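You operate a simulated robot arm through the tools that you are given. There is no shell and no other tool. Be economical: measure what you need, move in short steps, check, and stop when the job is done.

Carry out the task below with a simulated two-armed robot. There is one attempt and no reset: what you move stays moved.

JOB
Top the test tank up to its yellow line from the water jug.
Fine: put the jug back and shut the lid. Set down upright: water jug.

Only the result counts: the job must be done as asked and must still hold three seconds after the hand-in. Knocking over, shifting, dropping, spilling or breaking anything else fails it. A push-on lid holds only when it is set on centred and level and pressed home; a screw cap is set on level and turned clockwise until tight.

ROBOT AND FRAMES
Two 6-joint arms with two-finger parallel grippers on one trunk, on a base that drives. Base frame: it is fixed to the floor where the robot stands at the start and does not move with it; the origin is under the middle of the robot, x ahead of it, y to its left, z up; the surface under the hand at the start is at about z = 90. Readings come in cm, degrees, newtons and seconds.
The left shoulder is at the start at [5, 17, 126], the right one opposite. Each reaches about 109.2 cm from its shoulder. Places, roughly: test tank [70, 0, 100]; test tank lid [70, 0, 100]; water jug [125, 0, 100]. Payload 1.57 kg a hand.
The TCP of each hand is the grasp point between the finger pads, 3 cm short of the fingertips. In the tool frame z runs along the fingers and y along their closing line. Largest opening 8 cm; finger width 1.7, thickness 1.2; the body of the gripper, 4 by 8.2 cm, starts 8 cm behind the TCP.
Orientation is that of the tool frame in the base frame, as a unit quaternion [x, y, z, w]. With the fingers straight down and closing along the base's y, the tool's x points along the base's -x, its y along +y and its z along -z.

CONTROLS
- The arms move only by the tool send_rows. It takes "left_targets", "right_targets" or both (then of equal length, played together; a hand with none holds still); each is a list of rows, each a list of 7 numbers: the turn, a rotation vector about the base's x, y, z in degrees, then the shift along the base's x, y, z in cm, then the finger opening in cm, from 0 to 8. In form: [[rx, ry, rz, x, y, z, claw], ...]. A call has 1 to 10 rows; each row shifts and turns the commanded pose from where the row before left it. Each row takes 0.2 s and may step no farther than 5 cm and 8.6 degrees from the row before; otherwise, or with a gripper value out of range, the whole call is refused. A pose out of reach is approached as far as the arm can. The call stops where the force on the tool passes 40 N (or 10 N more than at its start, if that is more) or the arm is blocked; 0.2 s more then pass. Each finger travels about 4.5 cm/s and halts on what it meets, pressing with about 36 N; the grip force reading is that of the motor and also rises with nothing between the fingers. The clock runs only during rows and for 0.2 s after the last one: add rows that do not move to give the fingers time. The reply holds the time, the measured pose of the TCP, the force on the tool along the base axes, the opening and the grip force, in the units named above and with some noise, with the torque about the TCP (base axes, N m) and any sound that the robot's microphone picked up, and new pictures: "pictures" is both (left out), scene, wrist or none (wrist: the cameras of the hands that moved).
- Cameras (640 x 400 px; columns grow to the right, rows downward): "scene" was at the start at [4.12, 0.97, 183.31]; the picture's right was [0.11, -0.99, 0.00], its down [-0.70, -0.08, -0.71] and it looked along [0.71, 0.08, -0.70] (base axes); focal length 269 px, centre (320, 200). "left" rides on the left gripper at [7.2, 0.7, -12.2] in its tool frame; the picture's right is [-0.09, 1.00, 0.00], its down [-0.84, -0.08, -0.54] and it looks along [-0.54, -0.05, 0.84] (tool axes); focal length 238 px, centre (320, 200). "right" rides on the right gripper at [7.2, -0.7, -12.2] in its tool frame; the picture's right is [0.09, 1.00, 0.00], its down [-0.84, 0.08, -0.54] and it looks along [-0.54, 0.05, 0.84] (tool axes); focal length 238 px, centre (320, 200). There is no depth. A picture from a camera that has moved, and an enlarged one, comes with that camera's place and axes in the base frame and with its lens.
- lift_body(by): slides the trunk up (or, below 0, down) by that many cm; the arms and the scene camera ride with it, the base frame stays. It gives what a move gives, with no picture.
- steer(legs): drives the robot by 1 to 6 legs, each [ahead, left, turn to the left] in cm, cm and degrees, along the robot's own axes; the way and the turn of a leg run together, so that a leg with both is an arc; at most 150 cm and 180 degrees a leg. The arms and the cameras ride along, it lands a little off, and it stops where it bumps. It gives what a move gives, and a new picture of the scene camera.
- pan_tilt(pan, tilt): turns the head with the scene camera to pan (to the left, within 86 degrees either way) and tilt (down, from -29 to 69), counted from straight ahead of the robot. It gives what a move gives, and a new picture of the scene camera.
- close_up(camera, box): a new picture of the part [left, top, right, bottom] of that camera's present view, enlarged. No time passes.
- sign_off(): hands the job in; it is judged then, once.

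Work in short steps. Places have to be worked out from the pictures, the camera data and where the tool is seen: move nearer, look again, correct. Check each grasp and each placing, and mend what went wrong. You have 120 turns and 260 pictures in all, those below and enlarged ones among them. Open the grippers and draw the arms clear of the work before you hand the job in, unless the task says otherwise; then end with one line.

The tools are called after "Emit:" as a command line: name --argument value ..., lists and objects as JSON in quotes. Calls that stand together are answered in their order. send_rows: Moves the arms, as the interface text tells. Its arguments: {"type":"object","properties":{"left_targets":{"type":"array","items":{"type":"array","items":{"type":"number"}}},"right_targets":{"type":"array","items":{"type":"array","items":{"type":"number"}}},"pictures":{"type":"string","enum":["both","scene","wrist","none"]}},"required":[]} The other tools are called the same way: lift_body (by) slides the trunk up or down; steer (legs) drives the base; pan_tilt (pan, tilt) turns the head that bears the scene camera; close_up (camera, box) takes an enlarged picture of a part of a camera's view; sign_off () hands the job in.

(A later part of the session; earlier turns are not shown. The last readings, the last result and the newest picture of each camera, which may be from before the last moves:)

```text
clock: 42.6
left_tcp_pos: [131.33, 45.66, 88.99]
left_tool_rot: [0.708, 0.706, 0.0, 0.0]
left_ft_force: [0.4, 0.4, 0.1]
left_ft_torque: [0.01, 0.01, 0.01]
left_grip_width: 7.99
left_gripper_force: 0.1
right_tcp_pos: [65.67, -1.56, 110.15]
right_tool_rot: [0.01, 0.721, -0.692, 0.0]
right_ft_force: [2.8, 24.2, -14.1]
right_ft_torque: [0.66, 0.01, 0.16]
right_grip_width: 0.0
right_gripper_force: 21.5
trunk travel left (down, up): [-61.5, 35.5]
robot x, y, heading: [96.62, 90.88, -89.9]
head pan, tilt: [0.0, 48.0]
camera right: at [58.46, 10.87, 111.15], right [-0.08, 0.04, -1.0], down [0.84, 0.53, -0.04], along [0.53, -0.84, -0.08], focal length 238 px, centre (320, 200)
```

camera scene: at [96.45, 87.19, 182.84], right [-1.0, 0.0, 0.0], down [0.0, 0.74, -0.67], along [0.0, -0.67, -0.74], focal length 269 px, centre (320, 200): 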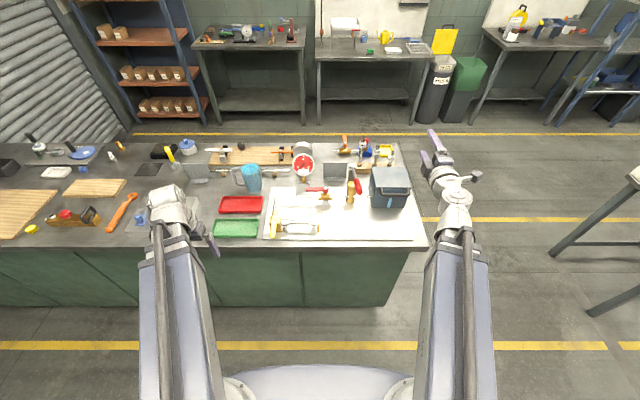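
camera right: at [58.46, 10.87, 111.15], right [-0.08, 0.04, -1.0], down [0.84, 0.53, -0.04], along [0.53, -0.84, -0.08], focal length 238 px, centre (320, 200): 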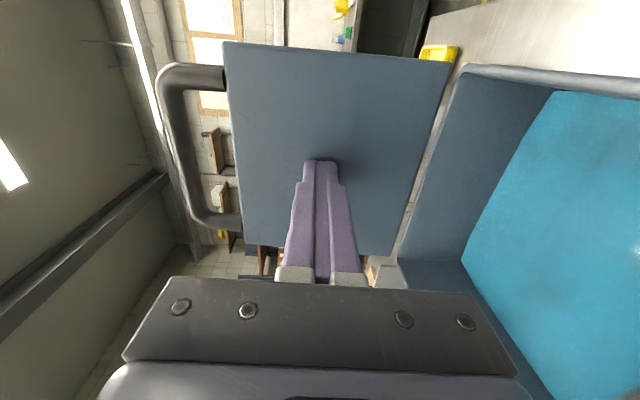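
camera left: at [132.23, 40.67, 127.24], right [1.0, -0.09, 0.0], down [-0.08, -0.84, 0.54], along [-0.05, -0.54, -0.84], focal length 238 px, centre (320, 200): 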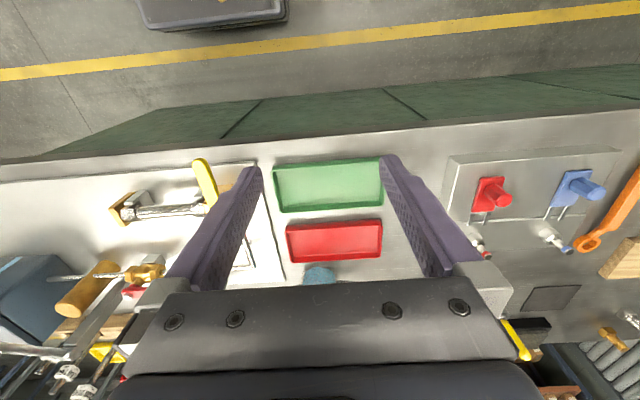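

The push force rose to 24 N, so the lid is at its stop. I withdraw the hand and look.

Emit:
send_rows --right_targets '[[0, 0, 0, 0, 3, 0, 0], [0, 0, 0, 0, 4.5, 0, 0], [0, 0, 0, 0, 4.5, 0, 0], [0, 0, 0, 0, 4.5, 0, 0], [0, 0, 0, 0, 4.5, 0, 0], [0, 0, 0, -4, 3, 0, 0], [0, 0, 0, -4, 0, 0, 0], [0, 0, 0, -4, 0, 0, 0]]' --pictures "both"

Emit:
close_up --camera "scene" --box '[330, 80, 450, 160]'

```text
clock: 44.5
left_tcp_pos: [131.37, 45.82, 88.92]
left_tool_rot: [0.707, 0.707, 0.0, 0.0]
left_ft_force: [0.0, -0.4, 0.8]
left_ft_torque: [-0.02, 0.03, 0.0]
left_grip_width: 8.0
left_gripper_force: 0.0
right_tcp_pos: [53.49, 21.84, 109.59]
right_tool_rot: [0.017, 0.728, -0.685, 0.004]
right_ft_force: [-0.1, 0.0, -0.4]
right_ft_torque: [0.0, 0.03, 0.0]
right_grip_width: 0.01
right_gripper_force: 21.2
right hand out of reach, approached as far as the arm can: row 8
trunk travel left (down, up): [-61.5, 35.5]
robot x, y, heading: [96.33, 90.88, -90.1]
head pan, tilt: [0.0, 48.0]
camera scene: at [96.41, 87.06, 156.84], right [-1.0, 0.0, 0.0], down [0.0, 0.74, -0.67], along [0.0, -0.67, -0.74], focal length 269 px, centre (320, 200)
camera right: at [46.46, 34.17, 110.79], right [-0.06, 0.06, -1.0], down [0.85, 0.53, -0.02], along [0.53, -0.85, -0.09], focal length 238 px, centre (320, 200)
```

scene: 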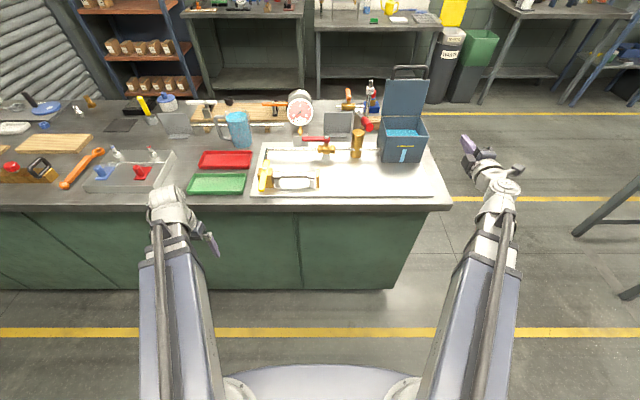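
right: 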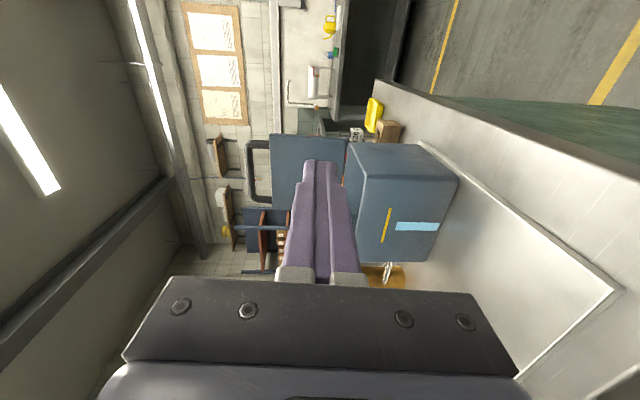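

```text
5.00 times, centred on (390, 120) of scene
camera zoom: at [96.41, 87.06, 156.84], right [-1.0, 0.0, 0.0], down [0.0, 0.74, -0.67], along [0.0, -0.67, -0.74], focal length 1344 px, centre (-30, 600)
```

zoom: 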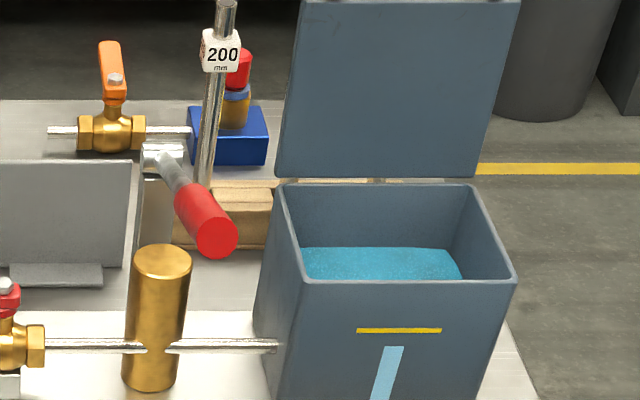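

The lid stays open. I park the right hand off the bench end and rotate the left hand −90° about z so its fingers close along y.

Emit:
send_rows --right_targets '[[0, 0, 0, -2, -4, 0, 0], [0, 0, 0, -4, -2, 0, 0], [0, 0, 0, -4, -1, 0, 0], [0, 0, 0, -4, 0, 0, 0], [0, 0, 0, 0, 0, 0, 0], [0, 0, 0, 0, 0, 0, 0], [0, 0, 0, 0, 0, 0, 0], [0, 0, 0, 0, 0, 0, 0], [0, 0, 0, 0, 0, 0, 0], [0, 0, 0, 0, 0, 0, 0]]' --left_targets '[[0, 0, -8.5, 0, 0, 0, 8], [0, 0, -8.5, 0, 0, 0, 8], [0, 0, -8.5, 0, 0, 0, 8], [0, 0, -8.5, 0, 0, 0, 8], [0, 0, -8.5, 0, 0, 0, 8], [0, 0, -8.5, 0, 0, 0, 8], [0, 0, -8.5, 0, 0, 0, 8], [0, 0, -8.5, 0, 0, 0, 8], [0, 0, -8.5, 0, 0, 0, 8], [0, 0, -8.5, 0, 0, 0, 8]]' --pictures "none"

Emit:
send_rows --left_targets '[[0, 0, -5, 0, 0, 0, 8]]' --pictures "both"

```text
clock: 46.6
left_tcp_pos: [131.45, 45.67, 88.96]
left_tool_rot: [0.999, 0.042, 0.0, 0.0]
left_ft_force: [0.1, -0.4, 0.1]
left_ft_torque: [-0.02, 0.0, -0.02]
left_grip_width: 8.0
left_gripper_force: 0.0
right_tcp_pos: [40.32, 14.9, 109.37]
right_tool_rot: [0.021, 0.731, -0.682, 0.006]
right_ft_force: [0.2, 1.0, 0.6]
right_ft_torque: [-0.02, 0.03, -0.02]
right_grip_width: 0.0
right_gripper_force: 21.5
right hand out of reach, approached as far as the arm can: row 3, 4
trunk travel left (down, up): [-61.5, 35.5]
robot x, y, heading: [96.96, 90.65, -90.3]
head pan, tilt: [0.0, 48.0]
```

```text
clock: 47.0
left_tcp_pos: [131.37, 45.57, 89.06]
left_tool_rot: [1.0, -0.001, 0.0, 0.0]
left_ft_force: [0.6, 0.7, 0.6]
left_ft_torque: [0.01, 0.01, 0.0]
left_grip_width: 8.03
left_gripper_force: 0.1
right_tcp_pos: [40.43, 14.91, 109.53]
right_tool_rot: [0.021, 0.731, -0.681, 0.007]
right_ft_force: [0.5, -0.1, 0.3]
right_ft_torque: [0.03, 0.0, 0.0]
right_grip_width: 0.0
right_gripper_force: 21.4
trunk travel left (down, up): [-61.5, 35.5]
robot x, y, heading: [96.32, 91.23, -90.3]
head pan, tilt: [0.0, 48.0]
camera scene: at [96.45, 87.06, 156.84], right [-1.0, 0.0, 0.0], down [0.0, 0.74, -0.67], along [0.0, -0.67, -0.74], focal length 269 px, centre (320, 200)
camera left: at [138.65, 45.0, 101.22], right [-0.09, -1.0, 0.0], down [-0.84, 0.08, 0.54], along [-0.54, 0.05, -0.84], focal length 238 px, centre (320, 200)
```

scene: 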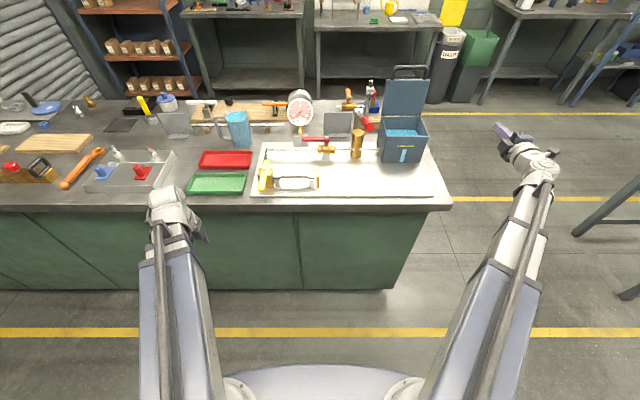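
left: 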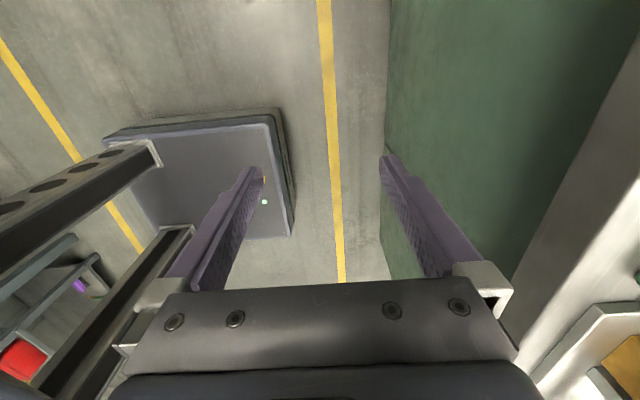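

Dry run in the air before grasping: raise the trunk to a clear height and try the pouring tilt (−y rotation) with the empty left hand.

Emit:
lift_body --by 26

Emit:
send_rows --left_targets '[[0, -8.5, 0, 0, -1, 0.1, 8], [0, -8.5, 0, 0, -1, 0.7, 8], [0, -8.5, 0, 0, -1, 1.2, 8], [0, -8.5, 0, 0, -1, 1.7, 8], [0, -8.5, 0, 0, -1, 2.1, 8], [0, -8.5, 0, 0, -1, 2.4, 8], [0, -8.5, 0, 0, -1, 2.7, 8]]' --pictures "scene"

```text
clock: 49.7
left_tcp_pos: [131.34, 45.68, 114.97]
left_tool_rot: [1.0, -0.001, 0.0, 0.0]
left_ft_force: [-0.4, -0.2, 0.2]
left_ft_torque: [0.01, -0.02, -0.02]
left_grip_width: 8.01
left_gripper_force: 0.0
right_tcp_pos: [40.34, 14.78, 135.46]
right_tool_rot: [0.022, 0.731, -0.682, 0.007]
right_ft_force: [0.2, 0.1, -0.3]
right_ft_torque: [0.02, 0.0, 0.0]
right_grip_width: 0.02
right_gripper_force: 20.8
trunk travel left (down, up): [-87.5, 9.5]
robot x, y, heading: [96.55, 90.93, -90.3]
head pan, tilt: [0.0, 48.0]
```

```text
clock: 51.3
left_tcp_pos: [131.47, 38.67, 125.97]
left_tool_rot: [0.867, 0.0, 0.498, 0.0]
left_ft_force: [0.0, -0.1, -0.5]
left_ft_torque: [0.01, -0.01, 0.0]
left_grip_width: 8.01
left_gripper_force: 0.1
right_tcp_pos: [40.4, 14.85, 135.39]
right_tool_rot: [0.021, 0.732, -0.681, 0.007]
right_ft_force: [0.1, -0.4, -0.5]
right_ft_torque: [0.02, -0.01, 0.03]
right_grip_width: 0.0
right_gripper_force: 21.2
trunk travel left (down, up): [-87.5, 9.5]
robot x, y, heading: [96.27, 91.11, -90.3]
head pan, tilt: [0.0, 48.0]
camera scene: at [96.42, 87.04, 182.83], right [-1.0, 0.0, 0.0], down [0.0, 0.74, -0.67], along [0.0, -0.67, -0.74], focal length 269 px, centre (320, 200)
```

scene: 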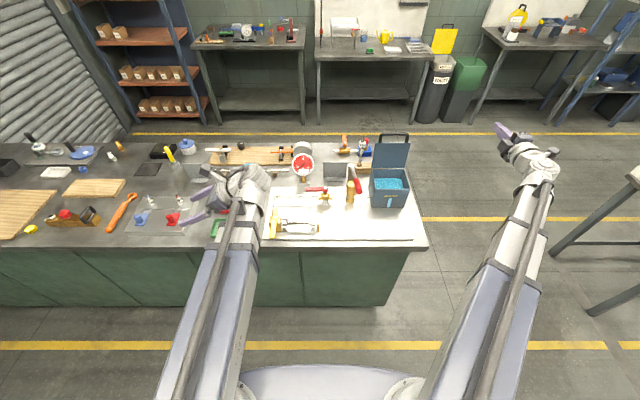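

The tilt works exactly with the fixed wrist height. I undo it and drive to a stance (about x 90, y 76) from which both jug and tank are in reach.

Emit:
send_rows --left_targets '[[0, 8.5, 0, 0, 0, -2.7, 8], [0, 8.5, 0, 0, 0, -2.4, 8], [0, 8.5, 0, 0, 0, -2.1, 8], [0, 8.5, 0, 0, 0, -1.7, 8], [0, 8.5, 0, 0, 0, -1.2, 8], [0, 8.5, 0, 0, 0, -0.7, 8], [0, 8.5, 0, 0, 0, -0.1, 8]]' --pictures "none"

Emit:
steer --legs '[[15, -6.5, 0]]'

Emit:
close_up --camera "scene" --box '[180, 100, 300, 200]'

```text
clock: 52.9
left_tcp_pos: [131.5, 38.62, 114.97]
left_tool_rot: [1.0, -0.001, -0.001, 0.0]
left_ft_force: [0.0, 0.3, 0.2]
left_ft_torque: [-0.01, -0.03, -0.02]
left_grip_width: 7.97
left_gripper_force: 0.0
right_tcp_pos: [40.44, 14.89, 135.51]
right_tool_rot: [0.021, 0.732, -0.681, 0.007]
right_ft_force: [0.0, 0.1, -0.2]
right_ft_torque: [0.04, -0.04, -0.02]
right_grip_width: 0.0
right_gripper_force: 21.0
trunk travel left (down, up): [-87.5, 9.5]
robot x, y, heading: [96.56, 90.8, -90.0]
head pan, tilt: [0.0, 48.0]
```

```text
clock: 54.4
left_tcp_pos: [124.95, 23.51, 114.89]
left_tool_rot: [1.0, 0.001, -0.001, -0.001]
left_ft_force: [-0.3, 0.2, 0.3]
left_ft_torque: [0.02, -0.01, 0.0]
left_grip_width: 7.99
left_gripper_force: 0.1
right_tcp_pos: [33.74, -0.35, 135.29]
right_tool_rot: [0.021, 0.732, -0.681, 0.007]
right_ft_force: [0.6, -0.7, -0.4]
right_ft_torque: [-0.02, 0.01, 0.03]
right_grip_width: 0.0
right_gripper_force: 21.4
trunk travel left (down, up): [-87.5, 9.5]
robot x, y, heading: [89.97, 75.84, -90.2]
head pan, tilt: [0.0, 48.0]
camera scene: at [89.85, 71.8, 182.83], right [-1.0, 0.0, 0.0], down [0.0, 0.74, -0.67], along [0.0, -0.67, -0.74], focal length 269 px, centre (320, 200)
```

scene: 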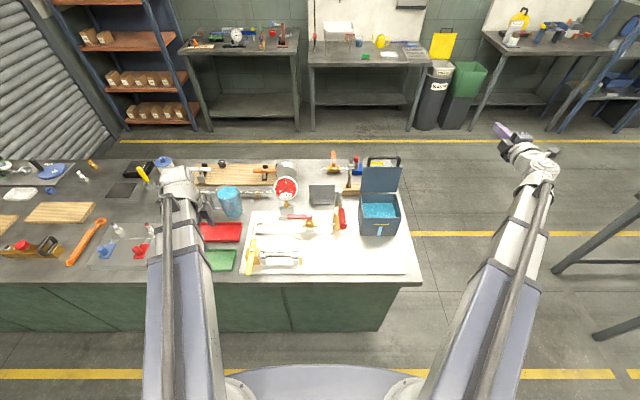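

```text
4.00 times, centred on (240, 150) of scene
camera zoom: at [89.85, 71.8, 182.83], right [-1.0, 0.0, 0.0], down [0.0, 0.74, -0.67], along [0.0, -0.67, -0.74], focal length 1076 px, centre (640, 400)
```

zoom: 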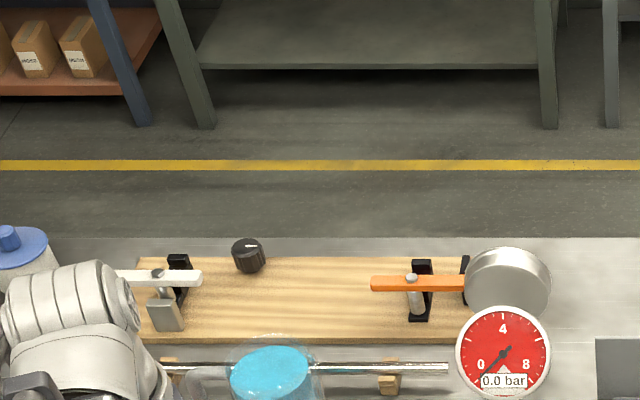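

I bring the left hand to beside the jug at safe height and look with its wrist camera.

Emit:
send_rows --left_targets '[[0, 0, 0, 4.5, -1, 0, 8], [0, 0, 0, 4.5, -2, 0, 8], [0, 0, 0, 4, -3, 0, 8], [0, 0, 0, 0, -5, 0, 8], [0, 0, 0, 0, -5, 0, 8]]' --pictures "wrist"

```text
clock: 55.5
left_tcp_pos: [137.89, 7.66, 114.88]
left_tool_rot: [1.0, 0.001, 0.0, -0.001]
left_ft_force: [0.6, -0.1, -0.6]
left_ft_torque: [0.05, 0.01, -0.01]
left_grip_width: 8.0
left_gripper_force: 0.0
left hand out of reach, approached as far as the arm can: row 3, 5
right_tcp_pos: [34.04, -0.42, 135.38]
right_tool_rot: [0.021, 0.731, -0.682, 0.006]
right_ft_force: [0.2, -0.2, 0.1]
right_ft_torque: [0.0, 0.02, -0.02]
right_grip_width: 0.0
right_gripper_force: 21.2
trunk travel left (down, up): [-87.5, 9.5]
robot x, y, heading: [89.99, 75.81, -90.4]
head pan, tilt: [0.0, 48.0]
camera left: at [145.16, 7.02, 127.16], right [-0.09, -1.0, 0.0], down [-0.84, 0.08, 0.54], along [-0.54, 0.05, -0.84], focal length 238 px, centre (320, 200)
```

left: 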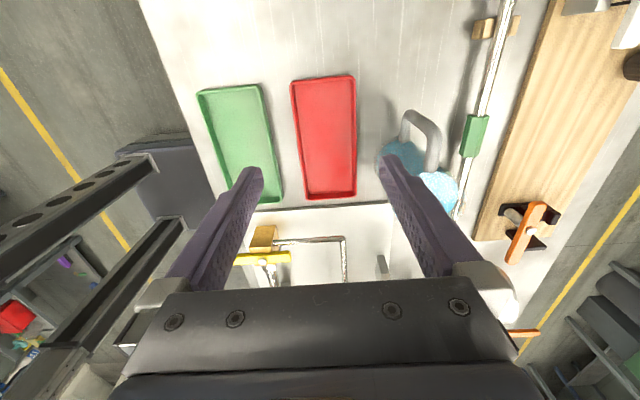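

The jug handle is in view; I zoom in on it.

Emit:
close_up --camera "left" --box '[370, 80, 490, 220]'

```text
2.86 times, centred on (430, 150) of left
camera zoom: at [145.16, 7.02, 127.16], right [-0.09, -1.0, 0.0], down [-0.84, 0.08, 0.54], along [-0.54, 0.05, -0.84], focal length 681 px, centre (6, 343)
```

zoom: 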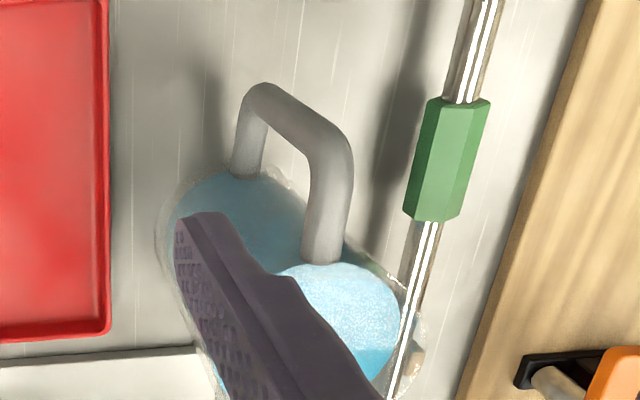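

Handle's vertical bar is at about (136.4, −4.4), z 94–102. I move over it and check alignment before lowering.

Emit:
send_rows --left_targets '[[0, 0, 0, -0.5, -4, 0, 8], [0, 0, 0, -0.5, -4, 0, 8], [0, 0, 0, -0.5, -4.1, 0, 8]]' --pictures "none"

Emit:
lift_body --by -7

Emit:
close_up --camera "left" --box '[220, 100, 420, 300]'

Emit:
close_up --camera "scene" --box '[160, 120, 300, 220]'

```text
clock: 56.4
left_tcp_pos: [136.44, -4.63, 114.92]
left_tool_rot: [1.0, 0.0, 0.0, -0.001]
left_ft_force: [0.7, 0.5, 0.7]
left_ft_torque: [0.04, -0.03, -0.01]
left_grip_width: 8.01
left_gripper_force: 0.1
right_tcp_pos: [33.84, -0.28, 135.35]
right_tool_rot: [0.021, 0.732, -0.681, 0.007]
right_ft_force: [0.7, -0.6, -0.6]
right_ft_torque: [0.01, 0.03, 0.0]
right_grip_width: 0.0
right_gripper_force: 21.6
trunk travel left (down, up): [-87.5, 9.5]
robot x, y, heading: [90.07, 75.78, -90.1]
head pan, tilt: [0.0, 48.0]
```

```text
clock: 57.4
left_tcp_pos: [136.42, -4.46, 107.97]
left_tool_rot: [1.0, 0.0, 0.0, 0.0]
left_ft_force: [0.2, 1.2, 0.4]
left_ft_torque: [0.02, 0.0, 0.01]
left_grip_width: 7.98
left_gripper_force: 0.0
right_tcp_pos: [33.88, -0.24, 128.44]
right_tool_rot: [0.022, 0.731, -0.681, 0.007]
right_ft_force: [0.3, 0.1, 1.0]
right_ft_torque: [0.0, 0.0, 0.0]
right_grip_width: 0.0
right_gripper_force: 21.0
trunk travel left (down, up): [-80.5, 16.5]
robot x, y, heading: [89.92, 76.01, -90.0]
head pan, tilt: [0.0, 48.0]
```

```text
2.00 times, centred on (320, 200) of left
camera zoom: at [143.65, -5.02, 120.24], right [-0.09, -1.0, 0.0], down [-0.84, 0.08, 0.54], along [-0.54, 0.05, -0.84], focal length 477 px, centre (320, 200)
```

zoom: 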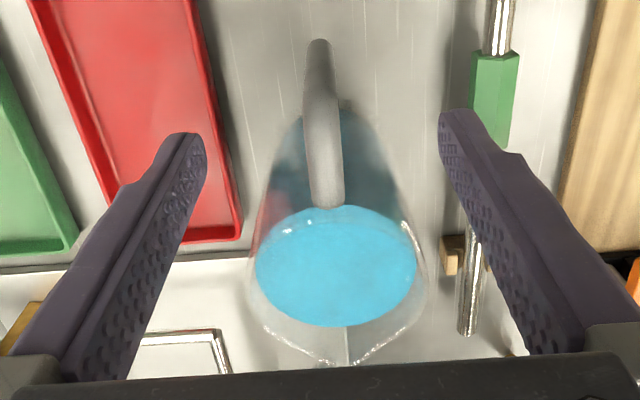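

```text
4.00 times, centred on (230, 170) of scene
camera zoom: at [89.95, 72.06, 175.84], right [-1.0, 0.0, 0.0], down [0.0, 0.74, -0.67], along [0.0, -0.67, -0.74], focal length 1076 px, centre (680, 320)
```

zoom: 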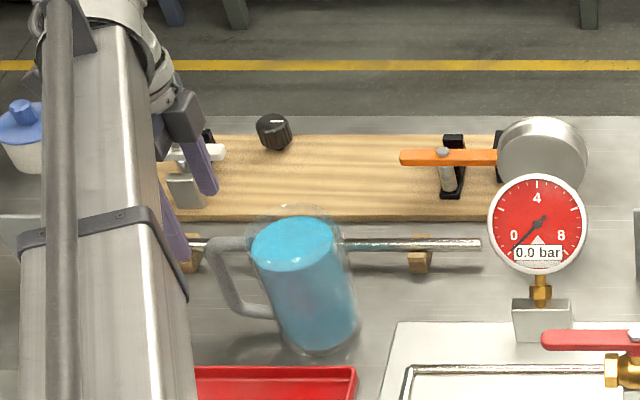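

Fingers are centred on the handle. I narrow the opening to 5 cm and lower to z≈96.5.

Emit:
send_rows --left_targets '[[0, 0, 0, 0.1, 0, 0, 5], [0, 0, 0, 0, 0, 0, 5]]' --pictures "none"

Emit:
lift_body --by -11.4

Emit:
close_up --camera "left" --box '[220, 100, 420, 300]'

Emit:
close_up --camera "scene" --box '[160, 70, 300, 170]'

```text
clock: 58.0
left_tcp_pos: [136.47, -4.45, 108.04]
left_tool_rot: [1.0, 0.0, 0.0, -0.001]
left_ft_force: [-0.6, 0.2, -0.1]
left_ft_torque: [0.03, -0.01, -0.01]
left_grip_width: 5.01
left_gripper_force: 0.0
right_tcp_pos: [33.86, -0.21, 128.4]
right_tool_rot: [0.021, 0.732, -0.681, 0.007]
right_ft_force: [1.0, 0.6, -0.1]
right_ft_torque: [-0.01, 0.01, -0.03]
right_grip_width: 0.0
right_gripper_force: 21.3
trunk travel left (down, up): [-80.5, 16.5]
robot x, y, heading: [89.85, 75.34, -90.1]
head pan, tilt: [0.0, 48.0]
```

```text
clock: 59.5
left_tcp_pos: [136.49, -4.5, 96.58]
left_tool_rot: [1.0, -0.001, 0.0, 0.0]
left_ft_force: [-0.1, 0.2, -0.4]
left_ft_torque: [0.01, 0.04, 0.01]
left_grip_width: 5.01
left_gripper_force: 0.1
right_tcp_pos: [33.96, -0.19, 117.05]
right_tool_rot: [0.02, 0.732, -0.681, 0.007]
right_ft_force: [-0.4, -0.1, -0.4]
right_ft_torque: [-0.02, 0.0, 0.01]
right_grip_width: 0.0
right_gripper_force: 21.7
trunk travel left (down, up): [-69.1, 27.9]
robot x, y, heading: [89.8, 75.82, -89.9]
head pan, tilt: [0.0, 48.0]
```

```text
2.00 times, centred on (320, 200) of left
camera zoom: at [143.72, -5.05, 108.83], right [-0.09, -1.0, 0.0], down [-0.84, 0.08, 0.54], along [-0.54, 0.05, -0.84], focal length 477 px, centre (320, 200)
```

zoom: 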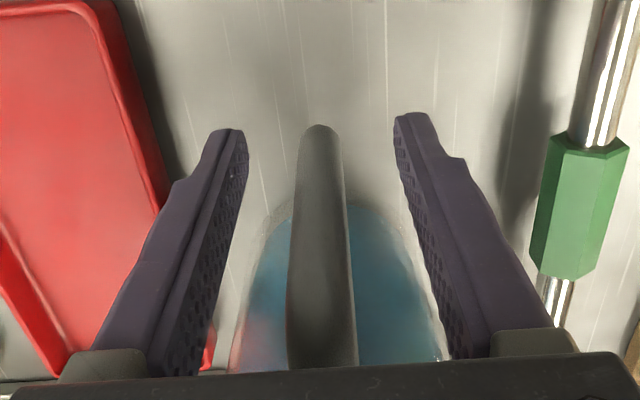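

```text
4.00 times, centred on (230, 120) of scene
camera zoom: at [89.94, 72.04, 164.44], right [-1.0, 0.0, 0.0], down [0.0, 0.74, -0.67], along [0.0, -0.67, -0.74], focal length 1076 px, centre (680, 520)
```

zoom: 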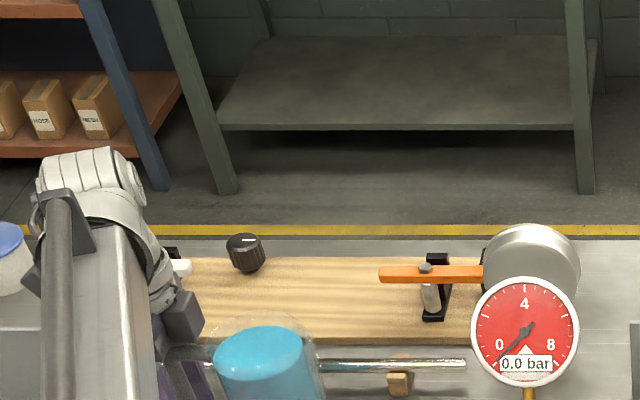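

The handle is centred between the fingers; I close.

Emit:
send_rows --left_targets '[[0, 0, 0, 0, 0, 0, 2], [0, 0, 0, 0, 0, 0, 0], [0, 0, 0, 0, 0, 0, 0], [0, 0, 0, 0, 0, 0, 0], [0, 0, 0, 0, 0, 0, 0]]' --pictures "none"

Emit:
lift_body --by 2

Emit:
close_up --camera "scene" --box '[180, 130, 280, 210]'

Emit:
close_up --camera "left" --box '[160, 100, 480, 300]'

```text
clock: 60.7
left_tcp_pos: [136.46, -4.47, 96.56]
left_tool_rot: [1.0, 0.0, 0.0, 0.0]
left_ft_force: [0.1, 1.1, -0.1]
left_ft_torque: [-0.07, 0.03, -0.12]
left_grip_width: 1.49
left_gripper_force: 31.0
right_tcp_pos: [33.78, -0.16, 117.07]
right_tool_rot: [0.02, 0.732, -0.681, 0.007]
right_ft_force: [0.8, -0.1, -0.6]
right_ft_torque: [0.0, 0.04, 0.01]
right_grip_width: 0.01
right_gripper_force: 21.6
trunk travel left (down, up): [-69.1, 27.9]
robot x, y, heading: [90.02, 75.95, -90.2]
head pan, tilt: [0.0, 48.0]
```

```text
clock: 61.4
left_tcp_pos: [136.48, -4.62, 98.51]
left_tool_rot: [1.0, -0.001, 0.0, -0.001]
left_ft_force: [-0.2, -0.8, -7.0]
left_ft_torque: [-0.03, -0.5, -0.01]
left_grip_width: 1.47
left_gripper_force: 30.8
right_tcp_pos: [33.88, -0.35, 118.96]
right_tool_rot: [0.021, 0.732, -0.681, 0.007]
right_ft_force: [0.2, 0.3, -0.2]
right_ft_torque: [0.02, 0.01, -0.02]
right_grip_width: 0.0
right_gripper_force: 21.3
trunk travel left (down, up): [-71.1, 25.9]
robot x, y, heading: [90.09, 75.97, -90.1]
head pan, tilt: [0.0, 48.0]
```

```text
5.00 times, centred on (230, 170) of scene
camera zoom: at [89.99, 71.89, 166.43], right [-1.0, 0.0, 0.0], down [0.0, 0.74, -0.67], along [0.0, -0.67, -0.74], focal length 1344 px, centre (770, 350)
```

zoom: 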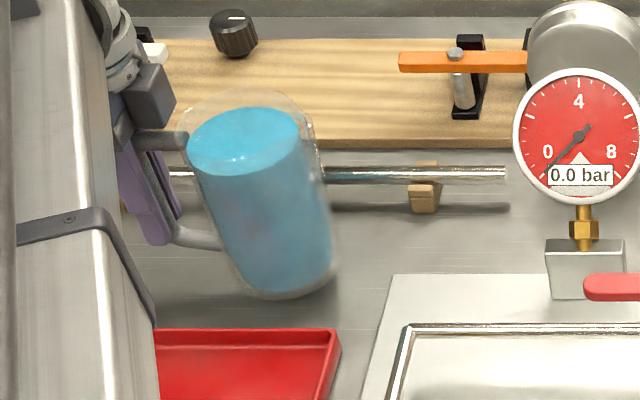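

```text
2.00 times, centred on (320, 200) of left
camera zoom: at [143.75, -5.15, 110.73], right [-0.09, -1.0, 0.0], down [-0.84, 0.08, 0.54], along [-0.54, 0.05, -0.84], focal length 477 px, centre (320, 200)
```

zoom: 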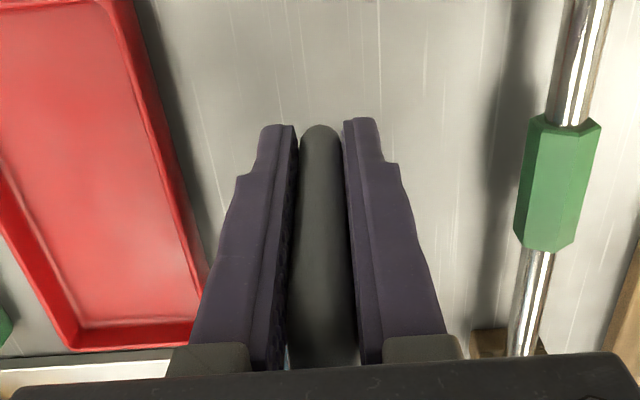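

Secure: 7 N, level, 0.5 N·m. I lift high (over gauge and lever) and carry the jug toward the tank.

Emit:
lift_body --by 23.5

Emit:
send_rows --left_targets '[[0, 0, 0, -1.5, 0.3, 0, 0], [0, 0, 0, -3, 0.5, 0, 0], [0, 0, 0, -4, 0.6, 0, 0], [0, 0, 0, -4, 0.6, 0, 0], [0, 0, 0, -4, 0.6, 0, 0], [0, 0, 0, -4, 0.6, 0, 0], [0, 0, 0, -4, 0.6, 0, 0], [0, 0, 0, -3, 0.6, 0, 0], [0, 0, 0, -2, 0.4, 0, 0]]' --pictures "scene"

```text
clock: 63.8
left_tcp_pos: [136.53, -4.5, 122.03]
left_tool_rot: [1.0, 0.0, 0.0, -0.001]
left_ft_force: [-0.9, -0.1, -7.5]
left_ft_torque: [0.0, -0.46, -0.01]
left_grip_width: 1.49
left_gripper_force: 31.3
right_tcp_pos: [33.97, -0.18, 142.48]
right_tool_rot: [0.021, 0.732, -0.681, 0.007]
right_ft_force: [0.3, -0.5, 0.0]
right_ft_torque: [-0.03, 0.03, 0.03]
right_grip_width: 0.0
right_gripper_force: 21.1
trunk travel left (down, up): [-94.6, 2.4]
robot x, y, heading: [90.04, 76.11, -89.9]
head pan, tilt: [0.0, 48.0]
```

```text
clock: 65.8
left_tcp_pos: [106.96, 0.3, 122.01]
left_tool_rot: [1.0, -0.001, 0.0, 0.0]
left_ft_force: [1.4, -0.4, -7.6]
left_ft_torque: [0.0, -0.47, -0.02]
left_grip_width: 1.5
left_gripper_force: 30.9
right_tcp_pos: [33.84, -0.15, 142.38]
right_tool_rot: [0.02, 0.731, -0.682, 0.006]
right_ft_force: [0.7, -0.7, 0.2]
right_ft_torque: [0.0, -0.03, 0.05]
right_grip_width: 0.04
right_gripper_force: 21.0
trunk travel left (down, up): [-94.6, 2.4]
robot x, y, heading: [89.57, 75.47, -89.7]
head pan, tilt: [0.0, 48.0]
camera scene: at [89.89, 71.93, 189.93], right [-1.0, 0.0, 0.0], down [0.0, 0.74, -0.67], along [0.0, -0.67, -0.74], focal length 269 px, centre (320, 200)
```

scene: 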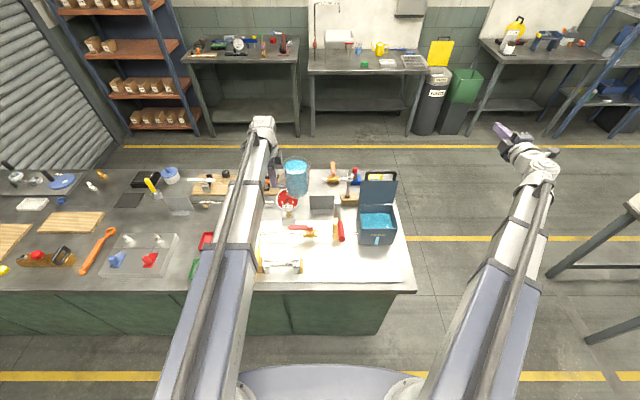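

Steady. I continue to above the tank's +x side.

Emit:
send_rows --left_targets '[[0, 0, 0, -2, 0.2, 0, 0], [0, 0, 0, -4, 0.5, 0, 0], [0, 0, 0, -4, 0.5, 0, 0], [0, 0, 0, -4, 0.5, 0, 0], [0, 0, 0, -4, 0.4, 0, 0], [0, 0, 0, -3, 0.3, 0, 0], [0, 0, 0, -2, 0.3, 0, 0], [0, 0, 0, -1, 0, 0, 0]]' --pictures "scene"

Emit:
close_up --camera "scene" --box '[290, 140, 430, 260]'

```text
clock: 67.6
left_tcp_pos: [83.03, 2.92, 121.95]
left_tool_rot: [1.0, -0.001, 0.0, -0.001]
left_ft_force: [-0.5, -0.5, -8.0]
left_ft_torque: [-0.01, -0.46, 0.02]
left_grip_width: 1.52
left_gripper_force: 31.0
right_tcp_pos: [33.9, -0.2, 142.38]
right_tool_rot: [0.02, 0.732, -0.681, 0.007]
right_ft_force: [-0.2, -1.0, -0.2]
right_ft_torque: [0.01, -0.01, -0.02]
right_grip_width: 0.0
right_gripper_force: 21.4
trunk travel left (down, up): [-94.6, 2.4]
robot x, y, heading: [89.68, 75.65, -90.2]
head pan, tilt: [0.0, 48.0]
camera scene: at [89.9, 71.91, 189.93], right [-1.0, 0.0, 0.0], down [0.0, 0.74, -0.67], along [0.0, -0.67, -0.74], focal length 269 px, centre (320, 200)
```

scene: 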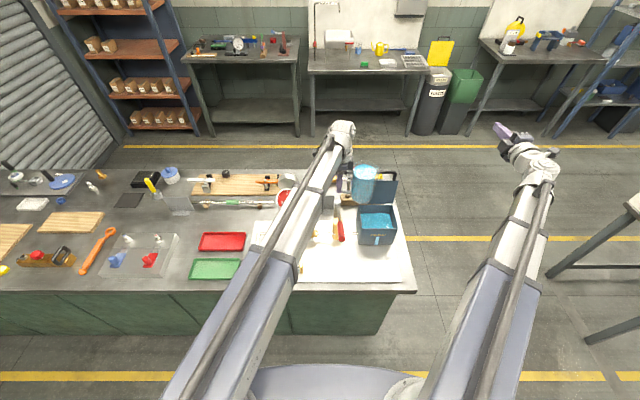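

```text
3.33 times, centred on (360, 200) of scene
camera zoom: at [89.9, 71.91, 189.93], right [-1.0, 0.0, 0.0], down [0.0, 0.74, -0.67], along [0.0, -0.67, -0.74], focal length 896 px, centre (187, 200)
```

zoom: 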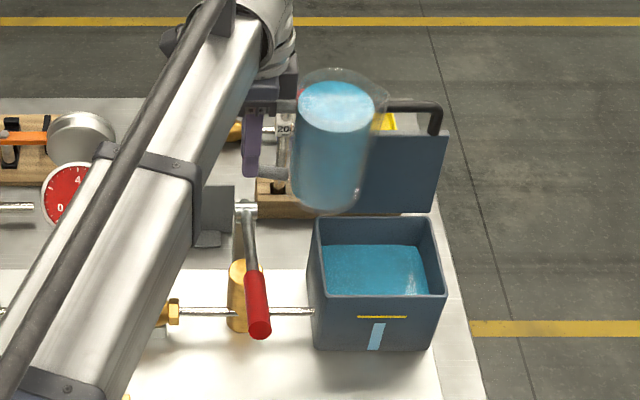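

Everything visible: lip is now at about (69.7, 3, 129). I tilt to 25°, then lower the trunk 6 cm.

Emit:
send_rows --left_targets '[[0, -5, 0, 0, 0, 0.08, 0], [0, -5, 0, 0, 0, 0.25, 0], [0, -5, 0, 0, 0, 0.41, 0], [0, -5, 0, 0, 0, 0.58, 0], [0, -5, 0, 0, 0, 0.73, 0]]' --pictures "none"

Emit:
lift_body --by -6

Emit:
close_up --camera "scene" --box '[290, 130, 430, 250]'

```text
clock: 68.8
left_tcp_pos: [82.84, 2.98, 124.19]
left_tool_rot: [0.976, 0.0, 0.217, 0.0]
left_ft_force: [0.4, 0.0, -5.1]
left_ft_torque: [0.01, -0.42, 0.04]
left_grip_width: 1.49
left_gripper_force: 31.4
right_tcp_pos: [33.79, -0.27, 142.43]
right_tool_rot: [0.021, 0.732, -0.681, 0.006]
right_ft_force: [0.1, 0.3, 0.3]
right_ft_torque: [0.01, 0.0, 0.01]
right_grip_width: 0.0
right_gripper_force: 21.5
trunk travel left (down, up): [-94.6, 2.4]
robot x, y, heading: [90.5, 75.75, -89.6]
head pan, tilt: [0.0, 48.0]
```

```text
clock: 69.8
left_tcp_pos: [83.0, 2.97, 118.18]
left_tool_rot: [0.976, -0.001, 0.217, 0.0]
left_ft_force: [-0.4, -0.2, -6.8]
left_ft_torque: [-0.04, -0.4, 0.0]
left_grip_width: 1.5
left_gripper_force: 30.4
right_tcp_pos: [34.02, -0.26, 136.42]
right_tool_rot: [0.02, 0.731, -0.682, 0.006]
right_ft_force: [-0.3, 0.5, -0.2]
right_ft_torque: [0.01, 0.0, 0.01]
right_grip_width: 0.0
right_gripper_force: 20.9
trunk travel left (down, up): [-88.6, 8.4]
robot x, y, heading: [89.64, 75.43, -90.4]
head pan, tilt: [0.0, 48.0]
```

```text
3.33 times, centred on (360, 190) of scene
camera zoom: at [89.93, 71.96, 183.94], right [-1.0, 0.0, 0.0], down [0.0, 0.74, -0.67], along [0.0, -0.67, -0.74], focal length 896 px, centre (187, 233)
```

zoom: 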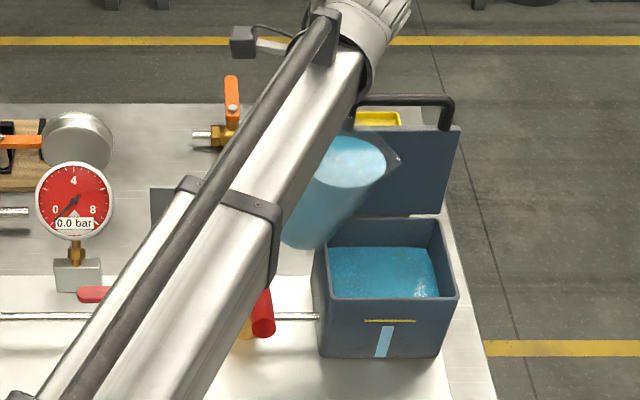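

Lip is at about x 67.7 over the tank. I zoom on the window and jug before tilting further.

Emit:
close_up --camera "scene" --box '[350, 145, 420, 245]'

```text
4.00 times, centred on (385, 195) of scene
camera zoom: at [89.93, 71.96, 183.94], right [-1.0, 0.0, 0.0], down [0.0, 0.74, -0.67], along [0.0, -0.67, -0.74], focal length 1076 px, centre (60, 220)
```

zoom: 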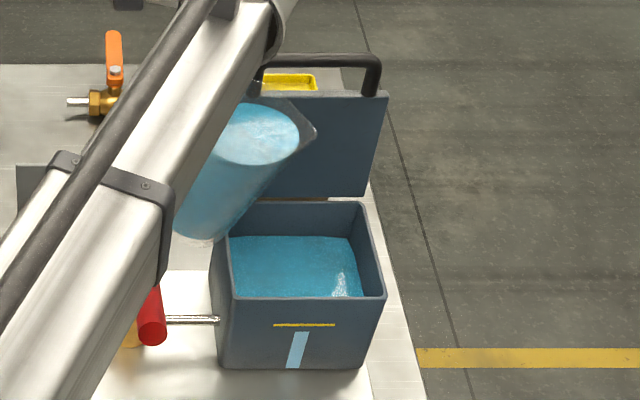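

No stream yet. I tilt to 35° and check.

Emit:
send_rows --left_targets '[[0, -5, 0, 0, 0, 0.88, 0], [0, -5, 0, 0, 0, 1.03, 0], [0, 0, 0, 0, 0, 0, 0]]' --pictures "none"

Emit:
close_up --camera "scene" --box '[350, 145, 420, 245]'

Emit:
close_up --camera "scene" --box '[375, 215, 405, 235]'

```text
clock: 70.6
left_tcp_pos: [83.03, 3.14, 120.0]
left_tool_rot: [0.954, 0.0, 0.301, -0.001]
left_ft_force: [0.5, 0.2, -4.4]
left_ft_torque: [0.04, -0.31, 0.0]
left_grip_width: 1.51
left_gripper_force: 31.0
right_tcp_pos: [33.84, -0.31, 136.44]
right_tool_rot: [0.021, 0.731, -0.682, 0.006]
right_ft_force: [-0.3, 0.4, 0.3]
right_ft_torque: [0.04, 0.01, 0.01]
right_grip_width: 0.01
right_gripper_force: 21.4
trunk travel left (down, up): [-88.6, 8.4]
robot x, y, heading: [90.08, 75.84, -90.1]
head pan, tilt: [0.0, 48.0]
```

```text
4.00 times, centred on (385, 195) of scene
camera zoom: at [89.93, 71.94, 183.93], right [-1.0, 0.0, 0.0], down [0.0, 0.74, -0.67], along [0.0, -0.67, -0.74], focal length 1076 px, centre (60, 220)
```

zoom: 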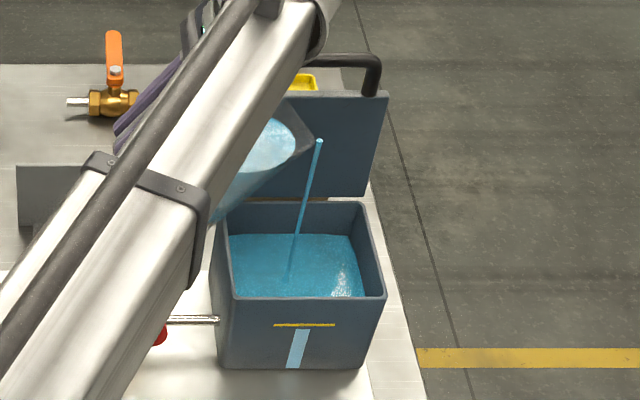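

```text
16.00 times, centred on (390, 225) of scene
camera zoom: at [89.93, 71.94, 183.93], right [-1.0, 0.0, 0.0], down [0.0, 0.74, -0.67], along [0.0, -0.67, -0.74], focal length 4302 px, centre (-800, -200)
```

zoom: 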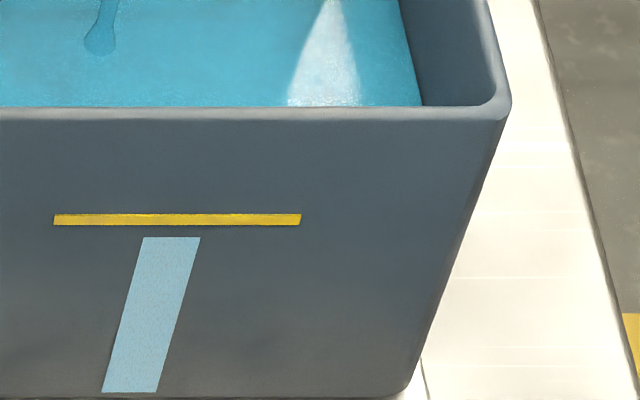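

Water is streaming into the tank, level near the line. I hold briefly and look again.

Emit:
send_rows --left_targets '[[0, 0, 0, 0, 0, 0, 0]]' --pictures "none"

Emit:
close_up --camera "scene" --box '[375, 215, 405, 235]'

```text
clock: 71.0
left_tcp_pos: [83.07, 3.09, 119.96]
left_tool_rot: [0.953, 0.0, 0.301, 0.0]
left_ft_force: [-0.3, 1.1, -5.1]
left_ft_torque: [0.01, -0.33, 0.01]
left_grip_width: 1.48
left_gripper_force: 31.0
right_tcp_pos: [33.81, -0.21, 136.55]
right_tool_rot: [0.021, 0.732, -0.681, 0.007]
right_ft_force: [0.0, -0.2, 0.7]
right_ft_torque: [0.03, -0.01, 0.02]
right_grip_width: 0.01
right_gripper_force: 21.1
trunk travel left (down, up): [-88.6, 8.4]
robot x, y, heading: [89.82, 75.94, -90.2]
head pan, tilt: [0.0, 48.0]
```

```text
16.00 times, centred on (390, 225) of scene
camera zoom: at [89.93, 71.95, 183.93], right [-1.0, 0.0, 0.0], down [0.0, 0.74, -0.67], along [0.0, -0.67, -0.74], focal length 4302 px, centre (-800, -200)
```

zoom: 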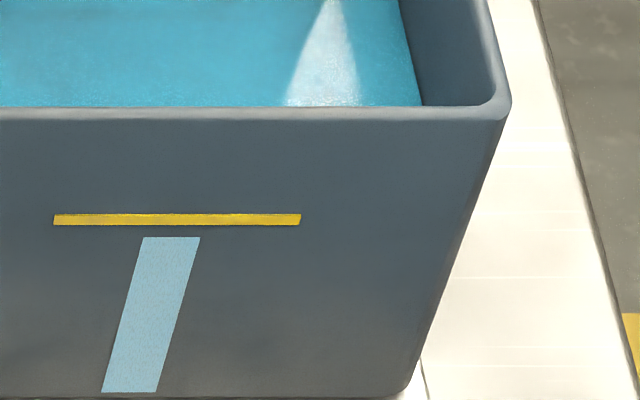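

Flow stops by itself at each angle, so I can creep up in small tilts: +2.5°.

Emit:
send_rows --left_targets '[[0, -2.5, 0, 0, 0, 0.56, 0], [0, 0, 0, 0, 0, 0, 0], [0, 0, 0, 0, 0, 0, 0]]' --pictures "none"

Emit:
close_up --camera "scene" --box '[375, 215, 405, 235]'

```text
clock: 71.8
left_tcp_pos: [82.92, 3.17, 120.6]
left_tool_rot: [0.947, 0.0, 0.322, -0.001]
left_ft_force: [-0.5, 0.4, -5.7]
left_ft_torque: [0.02, -0.31, 0.03]
left_grip_width: 1.5
left_gripper_force: 30.8
right_tcp_pos: [33.95, -0.21, 136.51]
right_tool_rot: [0.021, 0.732, -0.681, 0.007]
right_ft_force: [0.2, 0.2, -1.5]
right_ft_torque: [0.0, 0.03, 0.0]
right_grip_width: 0.01
right_gripper_force: 20.7
trunk travel left (down, up): [-88.6, 8.4]
robot x, y, heading: [90.11, 75.96, -90.0]
head pan, tilt: [0.0, 48.0]
```

```text
16.00 times, centred on (390, 225) of scene
camera zoom: at [89.91, 71.95, 183.93], right [-1.0, 0.0, 0.0], down [0.0, 0.74, -0.67], along [0.0, -0.67, -0.74], focal length 4302 px, centre (-800, -200)
```

zoom: 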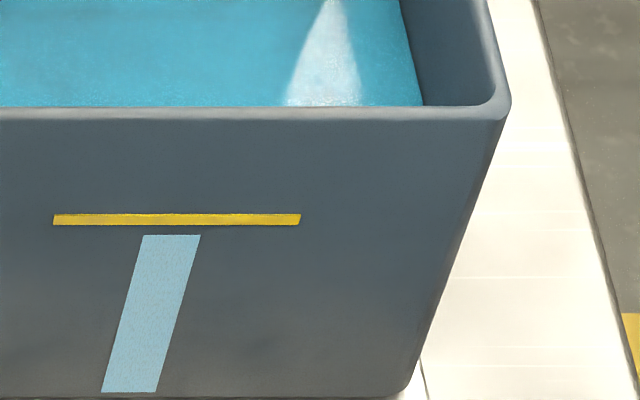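

Level rose about 2 px of the needed ~18. I tilt 5° more.

Emit:
send_rows --left_targets '[[0, -2.5, 0, 0, 0, 0.6, 0], [0, -2.5, 0, 0, 0, 0.63, 0], [0, 0, 0, 0, 0, 0, 0], [0, 0, 0, 0, 0, 0, 0], [0, 0, 0, 0, 0, 0, 0]]' --pictures "none"

Emit:
close_up --camera "scene" --box '[375, 215, 405, 235]'

Emit:
close_up --camera "scene" --box '[340, 145, 420, 245]'

```text
clock: 73.0
left_tcp_pos: [82.95, 3.07, 121.8]
left_tool_rot: [0.932, -0.001, 0.362, 0.0]
left_ft_force: [0.2, 0.9, -5.0]
left_ft_torque: [-0.02, -0.27, 0.01]
left_grip_width: 1.49
left_gripper_force: 31.0
right_tcp_pos: [33.79, -0.38, 136.4]
right_tool_rot: [0.02, 0.731, -0.682, 0.007]
right_ft_force: [0.2, -1.4, -0.1]
right_ft_torque: [0.0, 0.03, 0.01]
right_grip_width: 0.02
right_gripper_force: 20.5
trunk travel left (down, up): [-88.6, 8.4]
robot x, y, heading: [90.09, 76.25, -90.2]
head pan, tilt: [0.0, 48.0]
```

```text
16.00 times, centred on (390, 225) of scene
camera zoom: at [89.93, 71.96, 183.93], right [-1.0, 0.0, 0.0], down [0.0, 0.74, -0.67], along [0.0, -0.67, -0.74], focal length 4302 px, centre (-800, -200)
```

zoom: 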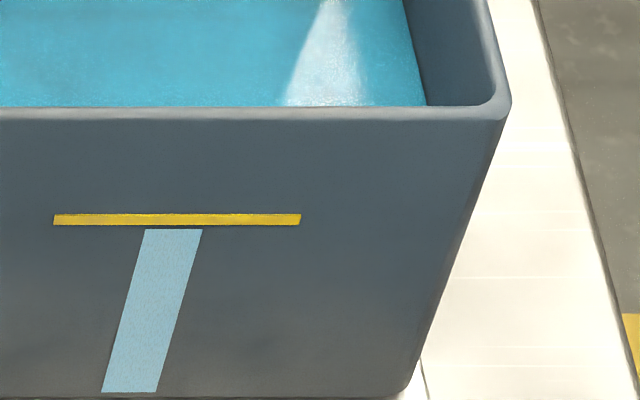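

```text
4.00 times, centred on (380, 195) of scene
camera zoom: at [89.93, 71.96, 183.93], right [-1.0, 0.0, 0.0], down [0.0, 0.74, -0.67], along [0.0, -0.67, -0.74], focal length 1076 px, centre (80, 220)
```

zoom: 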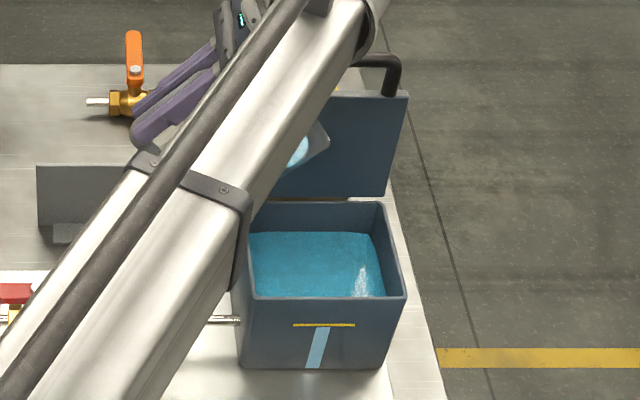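

Up 6 px per 5°; about 10 px to the line's centre. Tilt 4° more.

Emit:
send_rows --left_targets '[[0, -2, 0, 0, 0, 0.53, 0], [0, -2, 0, 0, 0, 0.54, 0], [0, 0, 0, 0, 0, 0, 0], [0, 0, 0, 0, 0, 0, 0], [0, 0, 0, 0, 0, 0, 0]]' --pictures "none"

Emit:
close_up --camera "scene" --box '[375, 215, 405, 235]'

```text
clock: 74.2
left_tcp_pos: [82.95, 3.09, 122.89]
left_tool_rot: [0.919, 0.0, 0.394, 0.0]
left_ft_force: [-0.3, 0.1, -5.3]
left_ft_torque: [0.02, -0.22, -0.01]
left_grip_width: 1.5
left_gripper_force: 31.1
right_tcp_pos: [33.84, -0.23, 136.36]
right_tool_rot: [0.021, 0.731, -0.682, 0.006]
right_ft_force: [0.1, -1.0, 0.0]
right_ft_torque: [0.02, 0.02, 0.02]
right_grip_width: 0.0
right_gripper_force: 21.2
trunk travel left (down, up): [-88.6, 8.4]
robot x, y, heading: [89.72, 75.94, -90.3]
head pan, tilt: [0.0, 48.0]
```

```text
16.00 times, centred on (390, 225) of scene
camera zoom: at [89.93, 71.96, 183.93], right [-1.0, 0.0, 0.0], down [0.0, 0.74, -0.67], along [0.0, -0.67, -0.74], focal length 4302 px, centre (-800, -200)
```

zoom: 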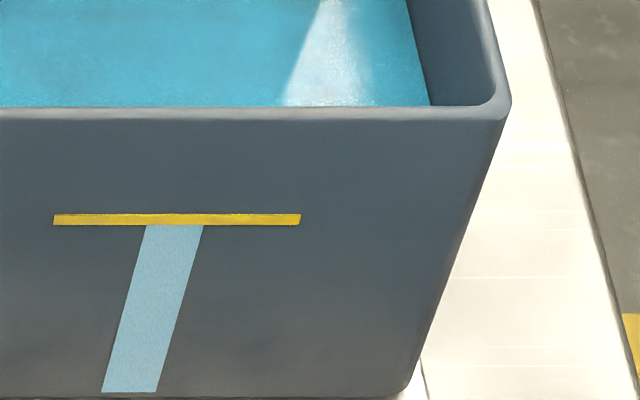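

The level now touches the line's lower edge; ~6 px more to its centre. Tilt 4.5° more.

Emit:
send_rows --left_targets '[[0, -2.2, 0, 0, 0, 0.62, 0], [0, -2.3, 0, -0.3, 0, 0.67, 0], [0, 0, 0, 0, 0, 0, 0], [0, 0, 0, 0, 0, 0, 0], [0, 0, 0, 0, 0, 0, 0]]' --pictures "none"

Emit:
close_up --camera "scene" --box '[375, 215, 405, 235]'

```text
clock: 75.4
left_tcp_pos: [82.61, 3.04, 124.24]
left_tool_rot: [0.903, 0.0, 0.43, 0.0]
left_ft_force: [0.3, 0.3, -4.0]
left_ft_torque: [-0.02, -0.19, 0.0]
left_grip_width: 1.48
left_gripper_force: 31.2
right_tcp_pos: [33.93, -0.18, 136.37]
right_tool_rot: [0.02, 0.731, -0.682, 0.007]
right_ft_force: [0.7, 0.4, -0.5]
right_ft_torque: [-0.01, 0.0, -0.03]
right_grip_width: 0.0
right_gripper_force: 21.3
trunk travel left (down, up): [-88.6, 8.4]
robot x, y, heading: [89.89, 75.96, -90.1]
head pan, tilt: [0.0, 48.0]
```

```text
16.00 times, centred on (390, 225) of scene
camera zoom: at [89.93, 71.96, 183.93], right [-1.0, 0.0, 0.0], down [0.0, 0.74, -0.67], along [0.0, -0.67, -0.74], focal length 4302 px, centre (-800, -200)
```

zoom: 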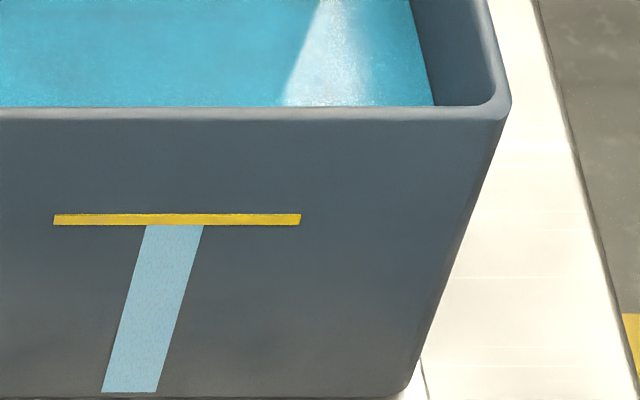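

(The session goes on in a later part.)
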